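You operate a simulated robot arm through the tools that you are given. There is no shell and no other tool. Be economical: measure what you need, move in short steps, check, and stop when the job is done.

You are at the controls of a simulated robot arm. One attempt, no reset.

JOB
Take the green pad and put it on the orange drip tray.

It is judged by the outcome, as a careful person would: the job done as asked, and still so three seconds after it is handed in. It fails if anything else is knocked over, pushed out of place, dropped, spilled or broken.

ROBOT AND FRAMES
A 7-joint arm with a two-finger parallel gripper, fixed in place. Base frame: the origin is at the foot of the arm, x ahead of it, y to its left, z up; the work surface is at about z = 900. Readings come in mm, degrees, newtons and seconds.
With the tool pointing down near the work surface it reaches from about 240 to 680 mm from the base axis. Its first joint turns from -66.0 to 66.0 degrees. Payload 2.4 kg.
The tool frame sits at the grasp point between the pads (the TCP): z along the fingers, y along the line on which they close. The tips reach 30 mm beyond it. The gripper opens to 94 mm. The fingers are 28 mm wide and 10 mm thick; the gripper's body (50 by 96 mm) begins 55 mm behind the TCP.
Orientation is that of the tool frame in the base frame, as [roll, pitch, yaw] about the fixed x, y, z axes, in that order (R = Rz(yaw) Ry(pitch) Rx(roll)). With the fingers straight down and closing along the base's y, the tool's x points along the base's -x, its y along +y and its z along -z.

CONTROLS
- The arm moves only by the tool apply_moves. Its argument "steps" is a list of rows, each a list of 7 numbers: the shift along the tool's x, y, z in mm, then the turn, a rotation vector about the tool's x, y, z in degrees, then the opening, from 0 (shut) to 1 (fully open). In form: [[dx, dy, dz, rx, ry, rz, hand], ...]. A call has 1 to 20 rows; each row shifts and turns the commanded pose from where the row before left it, along the tool's axes as they then stand. Each row takes 0.2 s and may step no farther than 50 mm and 8.6 degrees from the row before; otherwise, or with a gripper value out of range, the whole call is refused. Where a pose cannot be reached the arm comes as near as it can. A force on the tool above 40 N (or 10 N above the force at the start of the call, whichever is more), or a blocked arm, ends the call early, and 0.2 s more pass. The fingers move at their own pace (about 153 mm/s each) and stop on an object; they squeeze with about 32 N. The grip force told is the motor's: it shows also when the fingers shut on nothing. Time passes only in rows, and 0.2 s behind the last, so rows that do not move let the fingers close. The reply holds the time, the measured pose of the TCP, the force on the tool along the base axes, the opening and the grip force, in the units named above and with some noise, and new pictures: "views" is both (left out), scene, wrist or none.
- Cameras (640 x 400 px; columns grow to the right, rows downward): "scene" is fixed at [21.6, 463.4, 1455.4]; the picture's right is [-0.75, -0.67, 0.00], its down [-0.34, 0.38, -0.86] and it looks along [0.57, -0.64, -0.51] (base axes); focal length 368 px, centre (320, 200). "wrist" rides on the gripper at [-37, 0, -58] in the tool frame; the picture's right is [0.00, -1.00, 0.00], its down [0.97, 0.00, -0.24] and it looks along [0.24, 0.00, 0.97] (tool axes); focal length 218 px, centre (320, 200).
- measure_at(camera, pixels): there is no depth. For up to 12 entries [column, row, z] of the newest picture of that camera ("zoom" is the newest enlarged one), the place [x, y] in the base frame at which the ray of that pixel passes the height z, good to about 2 mm, but the place of the scene camera against the robot may be out by one fixed shift of up to 25 mm in any direction. No time passes.
- zoom(camera, box): a new picture of the part [left, top, right, bottom] of that camera's present view, enlarged. No time passes.
- sign_off(): hands the job in; it is judged then, once.

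Go step by step. Measure first, check grasps and placings, and put right what went wrong. The budget is 60 turns and 120 pictures, counting those below and the enlarged ones. Unless the task says otherwise, let go and move clear before handing in, and close with one line.

The tools are called after "Call:" as a command line: name --pt "numbers of a row" for each row, then --argument value for the rest, lists and objects as JSON in quotes. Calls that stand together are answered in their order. apply_moves: Moves the arm, as the interface text tells. Its arguments: {"type":"object","properties":{"steps":{"type":"array","items":{"type":"array","items":{"type":"number"}}},"views":{"type":"string","enum":["both","scene","wrist","none"]}},"required":["steps"]} The other tools are called the same way: measure_at (camera, pixels) gives the place at which the rays of pixels pass given heights; zoom (camera, box) takes an enlarged picture of a part of a camera's view; sign_off () hands the job in.

At the start:

```text
time_s: 0.0
tcp_pos: [336.4, -155.6, 1122.6]
ee_rot: [-180.0, 0.0, 179.9]
force: [0.0, 0.7, -0.7]
width: 94.2
gripper_force: 0.1
```

scene: 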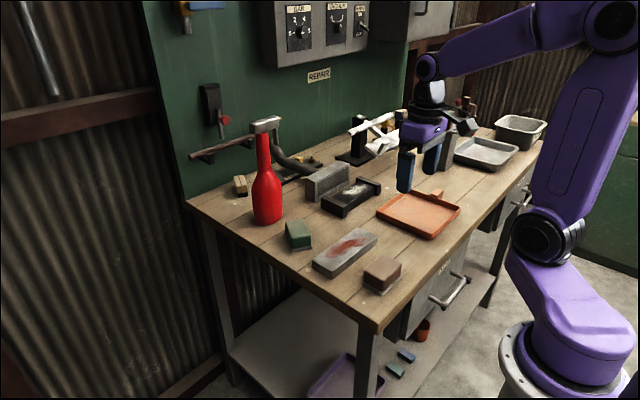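
wrist: 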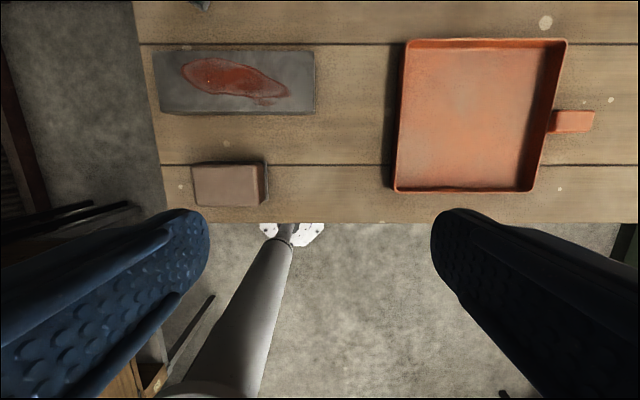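

The scene shows a green block near (298,235) beside the red bottle, and the orange tray near (420,213). I'll enlarge the view and measure both.

Call:
zoom --camera "scene" --box '[220, 160, 480, 320]'

Call:
measure_at --camera "scene" --pixels '[[298, 250, 900], [298, 227, 930], [420, 213, 905], [345, 252, 920], [382, 290, 900], [268, 222, 900]]'

Call:
measure_at --camera "wrist" --pixels '[[397, 190, 905], [405, 42, 905], [565, 42, 905], [535, 190, 905], [192, 205, 900], [155, 50, 920], [315, 112, 920], [230, 185, 920]]'

```text
2.46 times, centred on (350, 240) of scene
```

zoom: 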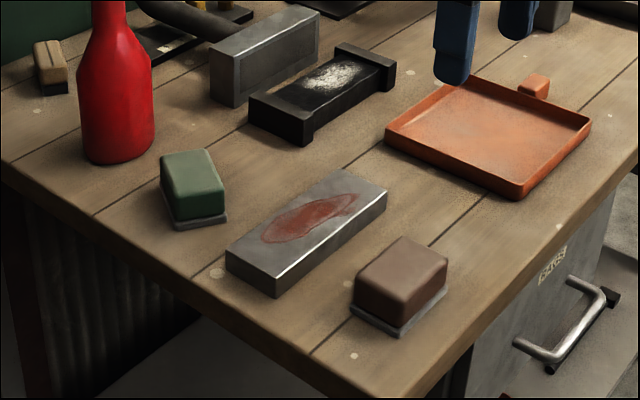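

```text
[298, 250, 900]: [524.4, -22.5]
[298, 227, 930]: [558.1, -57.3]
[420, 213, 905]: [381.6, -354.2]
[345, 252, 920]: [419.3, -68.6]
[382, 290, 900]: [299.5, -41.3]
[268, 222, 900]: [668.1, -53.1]
```

```text
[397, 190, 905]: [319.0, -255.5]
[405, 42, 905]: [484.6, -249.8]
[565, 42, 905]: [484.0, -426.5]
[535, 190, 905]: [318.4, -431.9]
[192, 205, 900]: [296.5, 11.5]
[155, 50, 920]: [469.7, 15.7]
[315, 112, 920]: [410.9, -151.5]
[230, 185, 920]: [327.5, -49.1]
```

The pad sits around (540,-40), with the bottle beyond it at about (668,-53). I'll move to above the near side of the pad, staying high, to measure it with the wrist camera.

Call:
apply_moves --pt "-32 22 0 0 0 0 1" --pt "-32 22 0 0 0 0 1" --pt "-32 22 0 0 0 0 1" --pt "-32 22 0 0 0 0 1" --pt "-32 22 0 0 0 0 1" --pt "0 0 0 0 0 0 1"

```text
time_s: 1.4
tcp_pos: [499.5, -46.5, 1123.2]
ee_rot: [180.0, 0.0, 180.0]
force: [-0.5, 0.5, -0.8]
width: 94.2
gripper_force: 0.1
```

scene: 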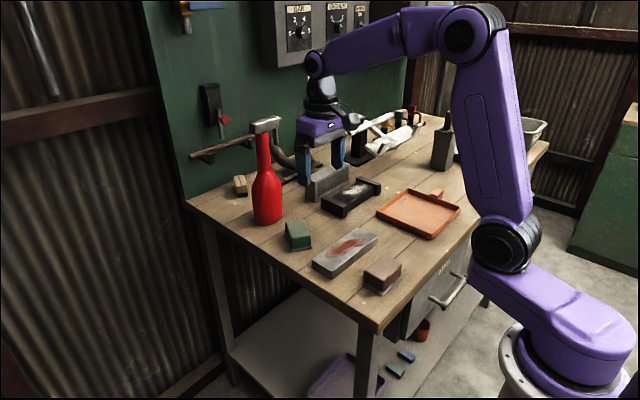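
wrist: 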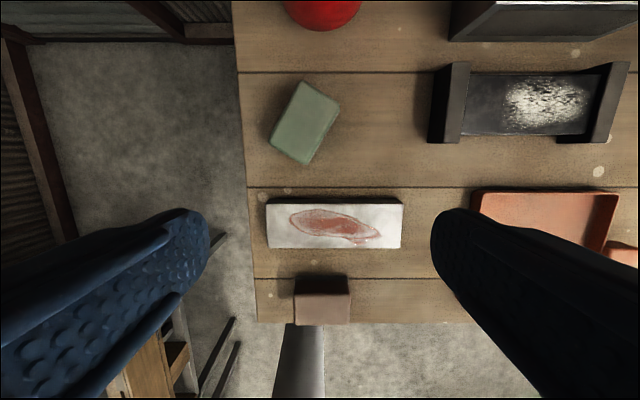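

Call:
zoom --camera "wrist" --box '[240, 60, 368, 180]'

Call:
measure_at --camera "wrist" --pixels '[[301, 81, 940], [340, 103, 940], [306, 165, 940], [270, 143, 940], [305, 122, 940], [320, 30, 900], [268, 248, 920], [430, 140, 920]]'

```text
3.33 times, centred on (304, 120) of wrist
```

zoom: 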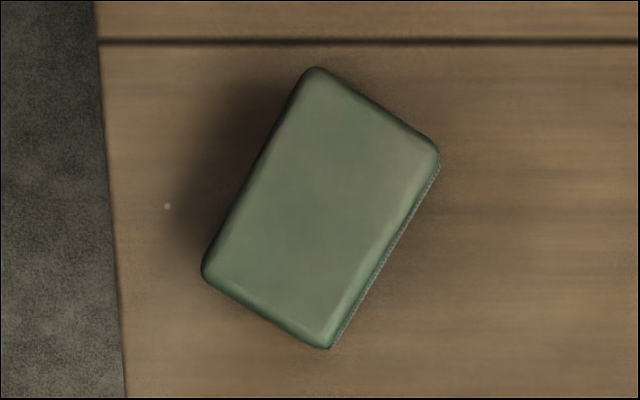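

```text
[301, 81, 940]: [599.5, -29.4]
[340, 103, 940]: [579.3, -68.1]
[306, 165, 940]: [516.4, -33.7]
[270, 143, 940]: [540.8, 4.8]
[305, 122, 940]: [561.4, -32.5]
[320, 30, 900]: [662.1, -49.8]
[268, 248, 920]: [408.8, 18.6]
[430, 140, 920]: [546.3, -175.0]
```

The wrist view gives the pad centre near (558,-33), about 44 x 68 mm, with its short axis about 28.5° off base y. I'll turn to line up, centre over it, descend partway and look.

Call:
apply_moves --pt "0 0 0 0 0 7.1 1" --pt "0 0 0 0 0 7.1 1" --pt "0 0 0 0 0 7.1 1" --pt "0 0 0 0 0 7.2 1" --pt "-22.5 20 0 0 0 0 1" --pt "-22.5 20 0 0 0 0 1" --pt "0 0 40 0 0 0 1" --pt "0 0 40 0 0 0 1" --pt "0 0 30 0 0 0 1" --pt "0 0 0 0 0 0 1"

```text
time_s: 3.6
tcp_pos: [553.7, -30.0, 1012.5]
ee_rot: [180.0, 0.0, 151.4]
force: [-0.4, 0.8, 0.1]
width: 94.1
gripper_force: 0.1
```

scene: 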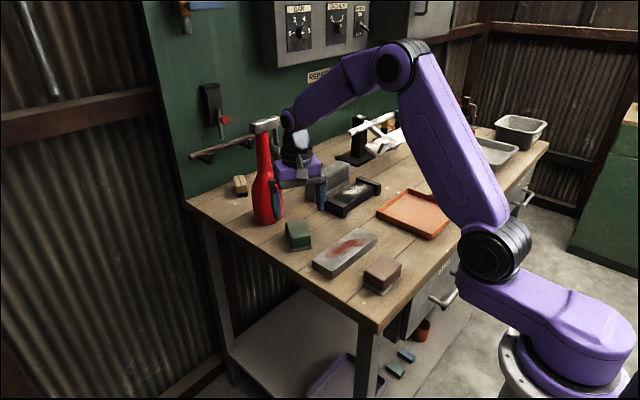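
wrist: 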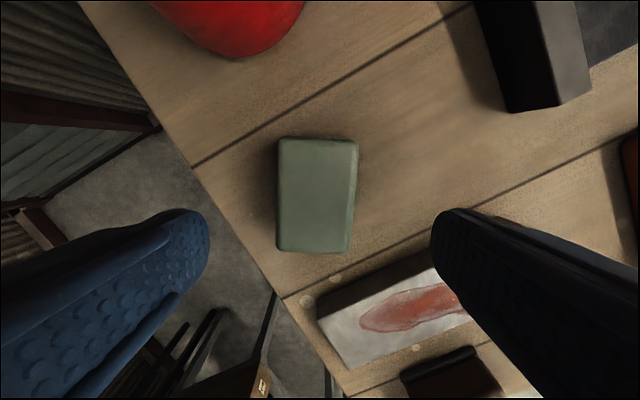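

The pad now spans (278,137)-(358,252) in the wrist view, squarely aligned. I'll measure the edges and its height.

Call:
measure_at --camera "wrist" --pixels '[[280, 138, 938], [358, 143, 938], [350, 252, 938], [277, 248, 938], [316, 195, 938], [316, 195, 925], [265, 57, 900]]'

Call:
zoom --camera "wrist" --box '[240, 110, 400, 270]'

Call:
zoom --camera "scene" --box '[250, 200, 350, 264]'

```text
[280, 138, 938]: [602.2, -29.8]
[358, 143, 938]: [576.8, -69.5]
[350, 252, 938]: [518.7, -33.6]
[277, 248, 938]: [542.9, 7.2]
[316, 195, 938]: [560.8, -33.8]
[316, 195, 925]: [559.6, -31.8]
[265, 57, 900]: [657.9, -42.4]
```

```text
2.50 times, centred on (320, 190) of wrist
```

zoom: 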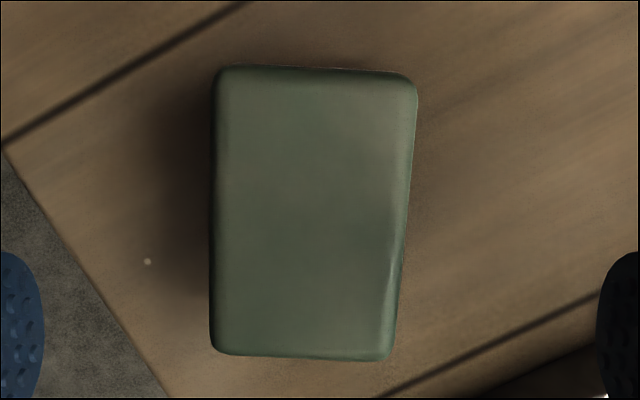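

```text
6.25 times, centred on (300, 232) of scene
```

zoom: 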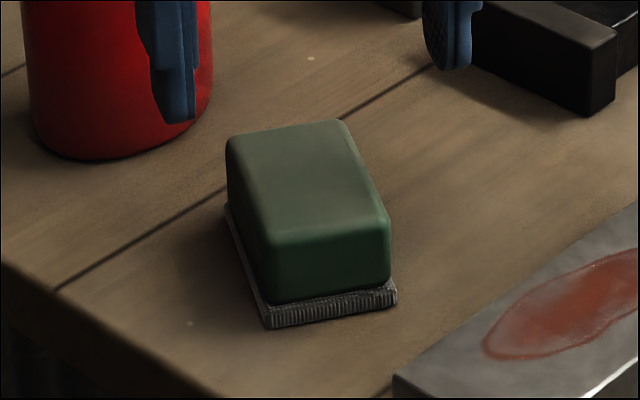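

The pad is a green body on a thin grey base, about 42 mm tall, with its centre near (559.5,-32.5). I'll centre on it, descend to TCP z≈939 (tips ~909) and close.

Call:
apply_moves --pt "-6 0.7 0 0 0 0 1" --pt "0 0 30 0 0 0 1" --pt "0 0 25 0 0 0 1" --pt "0 0 18.5 0 0 0 1" --pt "0 0 0 0 0 0 1" --pt "0 0 0 0 0 0 0" --pt "0 0 0 0 0 0 0" --pt "0 0 0 0 0 0 0"

```text
time_s: 5.4
tcp_pos: [560.6, -33.7, 940.4]
ee_rot: [-180.0, 0.0, 151.4]
force: [-0.7, -1.1, 1.2]
width: 54.2
gripper_force: 31.6
```

scene: 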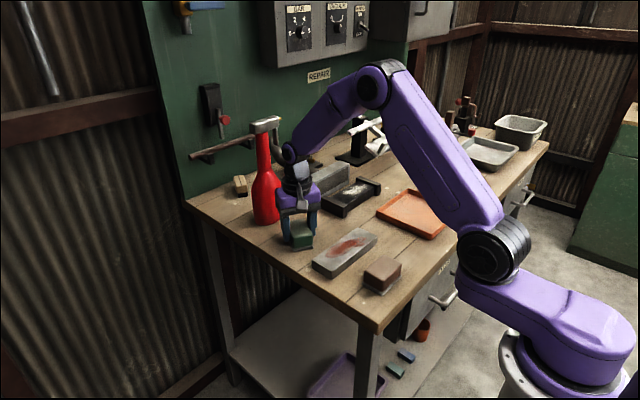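
wrist: 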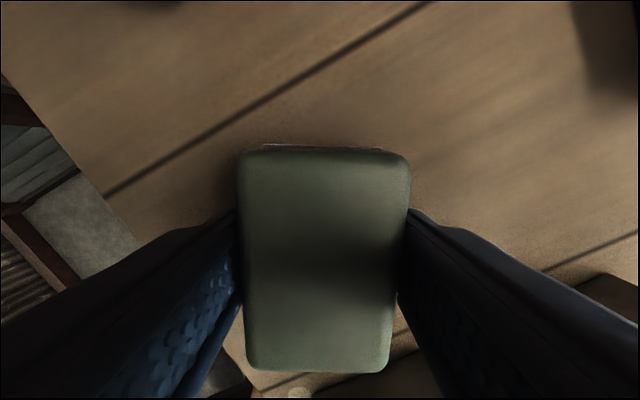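

The fingers hold at 54 mm with 32 N on the pad. I'll lift straight up and check it.

Call:
apply_moves --pt "0 0 -15 0 0 0 0" --pt "0 0 -25 0 0 0 0" --pt "0 0 -40 0 0 0 0" --pt "0 0 -40 0 0 0 0" --pt "0 0 0 0 0 0 0"

```text
time_s: 6.6
tcp_pos: [560.1, -34.8, 1061.2]
ee_rot: [-179.9, 0.0, 151.5]
force: [-0.4, -0.1, 0.1]
width: 53.8
gripper_force: 32.6
```

scene: 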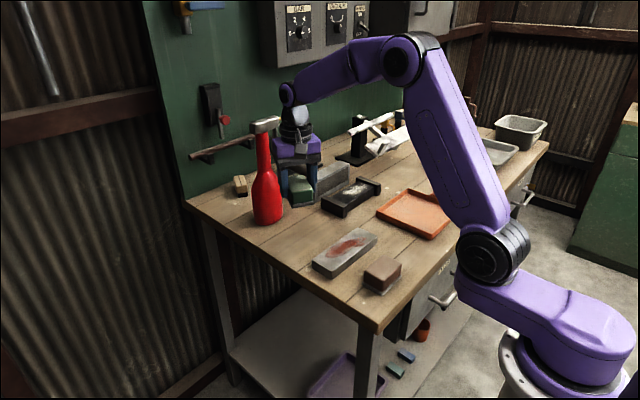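
wrist: 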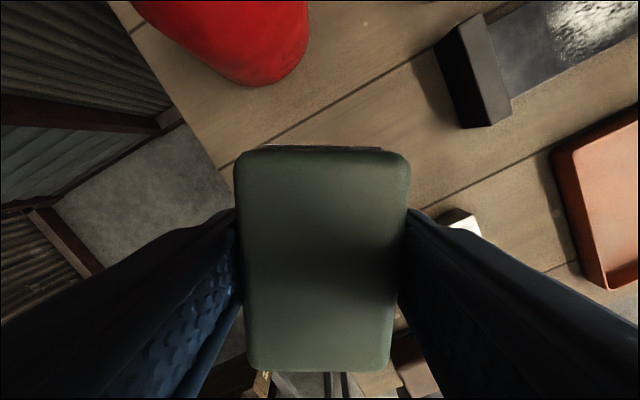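

The pad and its base are held and lifted. I'll square up with the tray and move over it at this height.

Call:
apply_moves --pt "0 0 0 0 0 -7.1 0" --pt "0 0 0 0 0 -7.1 0" --pt "0 0 0 0 0 -7.1 0" --pt "0 0 0 0 0 -7.2 0" --pt "19.9 -38.3 0 0 0 0 0" --pt "19.9 -38.3 0 0 0 0 0" --pt "19.9 -38.3 0 0 0 0 0" --pt "19.9 -38.3 0 0 0 0 0" --pt "19.9 -38.3 0 0 0 0 0" --pt "19.9 -38.3 0 0 0 0 0" --pt "19.9 -38.3 0 0 0 0 0" --pt "19.9 -38.3 0 0 0 0 0" --pt "0 0 0 0 0 0 0"

```text
time_s: 9.4
tcp_pos: [401.0, -343.6, 1060.4]
ee_rot: [-180.0, 0.0, 179.9]
force: [-0.2, 1.0, -1.5]
width: 53.7
gripper_force: 32.1
```

scene: 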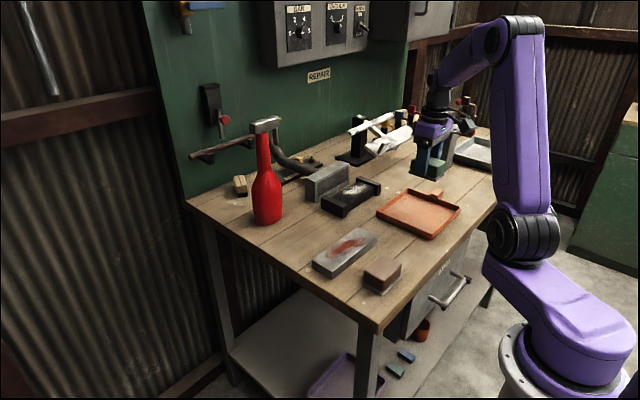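
wrist: 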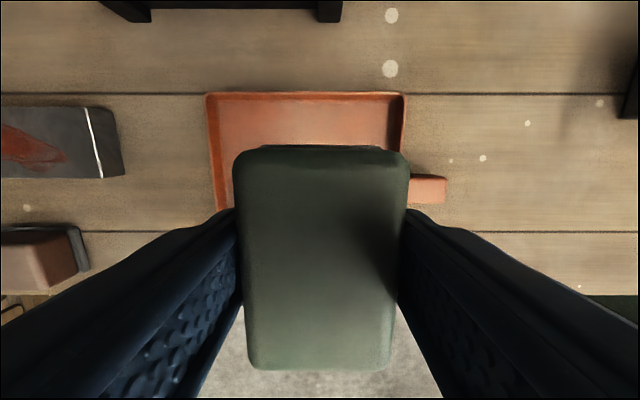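

Call:
measure_at --camera "wrist" --pixels '[[206, 95, 915], [405, 95, 915], [410, 190, 915], [215, 200, 915], [206, 95, 905], [405, 95, 905]]'

Call:
zoom --camera "scene" --box '[370, 130, 480, 250]'

```text
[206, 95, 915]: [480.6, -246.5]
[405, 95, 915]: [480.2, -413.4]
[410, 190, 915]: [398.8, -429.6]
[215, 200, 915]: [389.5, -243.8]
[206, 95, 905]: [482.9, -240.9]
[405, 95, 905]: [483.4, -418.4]
```

```text
3.33 times, centred on (425, 190) of scene
```

zoom: 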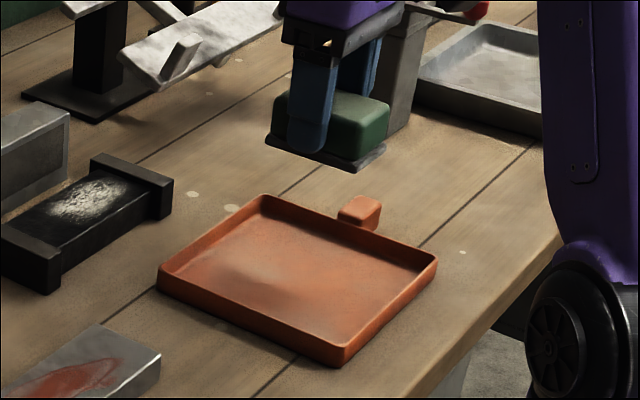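

The tray is directly below, centred near (401,-335). I'll shift slightly and descend to just above its floor.

Call:
apply_moves --pt "0 8 30 0 0 0 0" --pt "0 0 35 0 0 0 0" --pt "0 0 30 0 0 0 0" --pt "0 0 13 0 0 0 0" --pt "0 0 0 0 0 0 0"

Call:
zoom --camera "scene" --box '[370, 150, 480, 250]'

```text
time_s: 10.6
tcp_pos: [400.8, -333.0, 951.6]
ee_rot: [-180.0, 0.0, 180.0]
force: [0.1, -0.3, -1.1]
width: 53.6
gripper_force: 32.1
```

scene: 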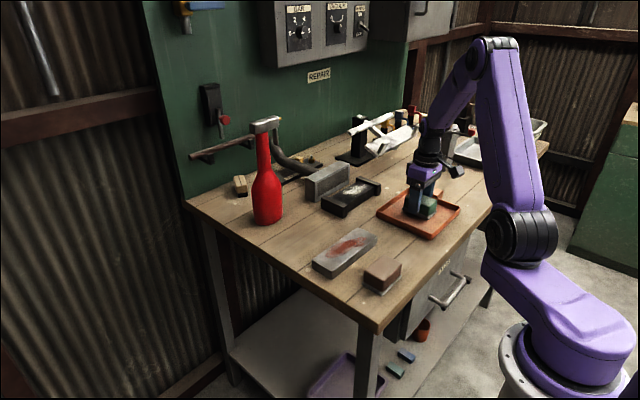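
wrist: 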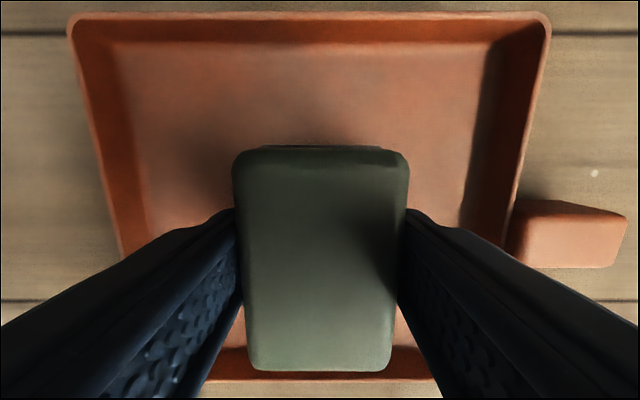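

```text
4.00 times, centred on (425, 200) of scene
```

zoom: 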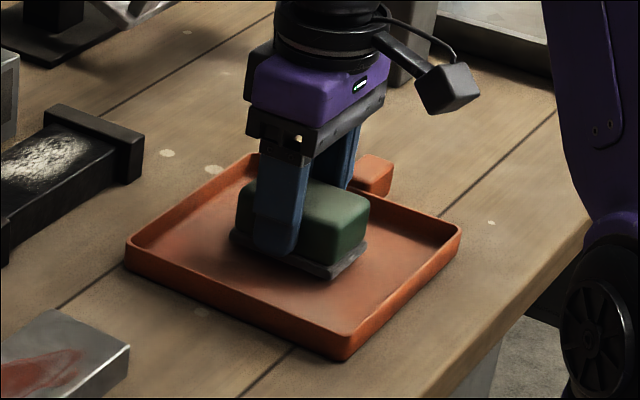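

The pad is centred inside the rims and just above the floor. I'll lower in small steps and watch the force.

Call:
apply_moves --pt "0 0 2 0 0 0 0" --pt "0 0 2 0 0 0 0" --pt "0 0 1.5 0 0 0 0" --pt "0 0 0 0 0 0 0" --views "none"

```text
time_s: 11.6
tcp_pos: [401.2, -334.5, 946.2]
ee_rot: [-180.0, 0.0, 179.9]
force: [0.8, 0.2, -0.3]
width: 53.7
gripper_force: 31.9
```

No contact force yet at z 946. I'll keep lowering by small amounts.

Call:
apply_moves --pt "0 0 1 0 0 0 0" --pt "0 0 1 0 0 0 0" --pt "0 0 0 0 0 0 0" --views "none"

```text
time_s: 12.4
tcp_pos: [402.2, -332.8, 944.3]
ee_rot: [179.9, 0.0, -180.0]
force: [-2.4, 0.3, 7.4]
width: 53.6
gripper_force: 32.0
```

The force rose to 7 N, so the pad is on the tray floor. I'll release and go straight up.

Call:
apply_moves --pt "0 0 0 0 0 0 0.85" --pt "0 0 0 0 0 0 0.85" --pt "0 0 -20 0 0 0 0.85" --pt "0 0 -40 0 0 0 0.85" --pt "0 0 -45 0 0 0 0.85" --pt "0 0 -45 0 0 0 0.85" --pt "0 0 0 0 0 0 0.85"

Call:
zoom --camera "scene" --box '[370, 150, 480, 250]'

```text
time_s: 14.0
tcp_pos: [405.2, -329.0, 1096.0]
ee_rot: [-180.0, 0.0, 180.0]
force: [0.4, 0.0, -0.1]
width: 79.9
gripper_force: 0.0
```

scene: 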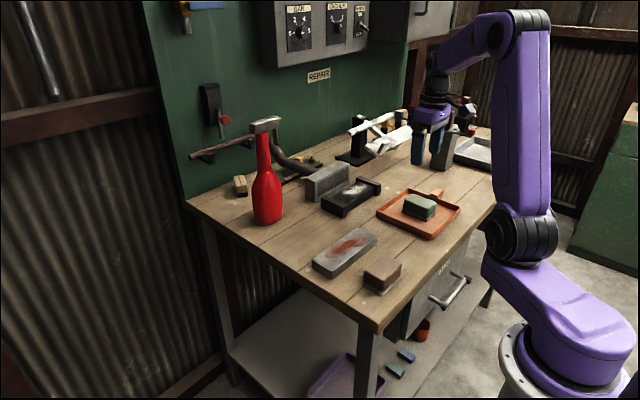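
wrist: 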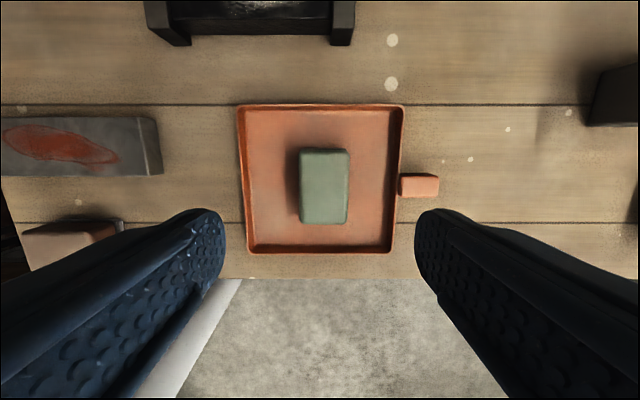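

```text
4.00 times, centred on (425, 200) of scene
```

zoom: 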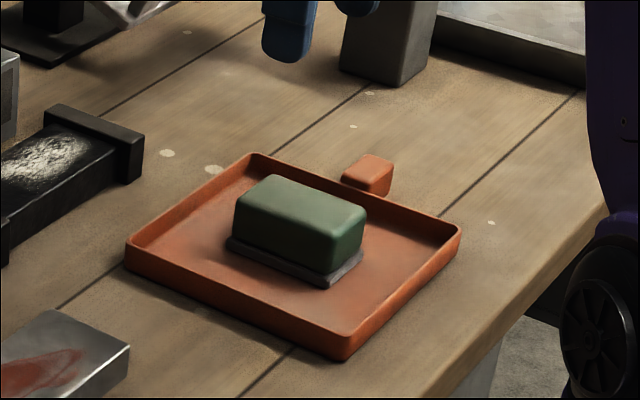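

The pad lies flat in the middle of the tray, at (323,187) in the wrist view. The gripper is clear and nothing else has moved, so I'm handing in.

Call:
sign_off

```text
The job is handed in.
```

The green pad is resting flat in the middle of the orange drip tray, the gripper is clear of it, and nothing else was disturbed.
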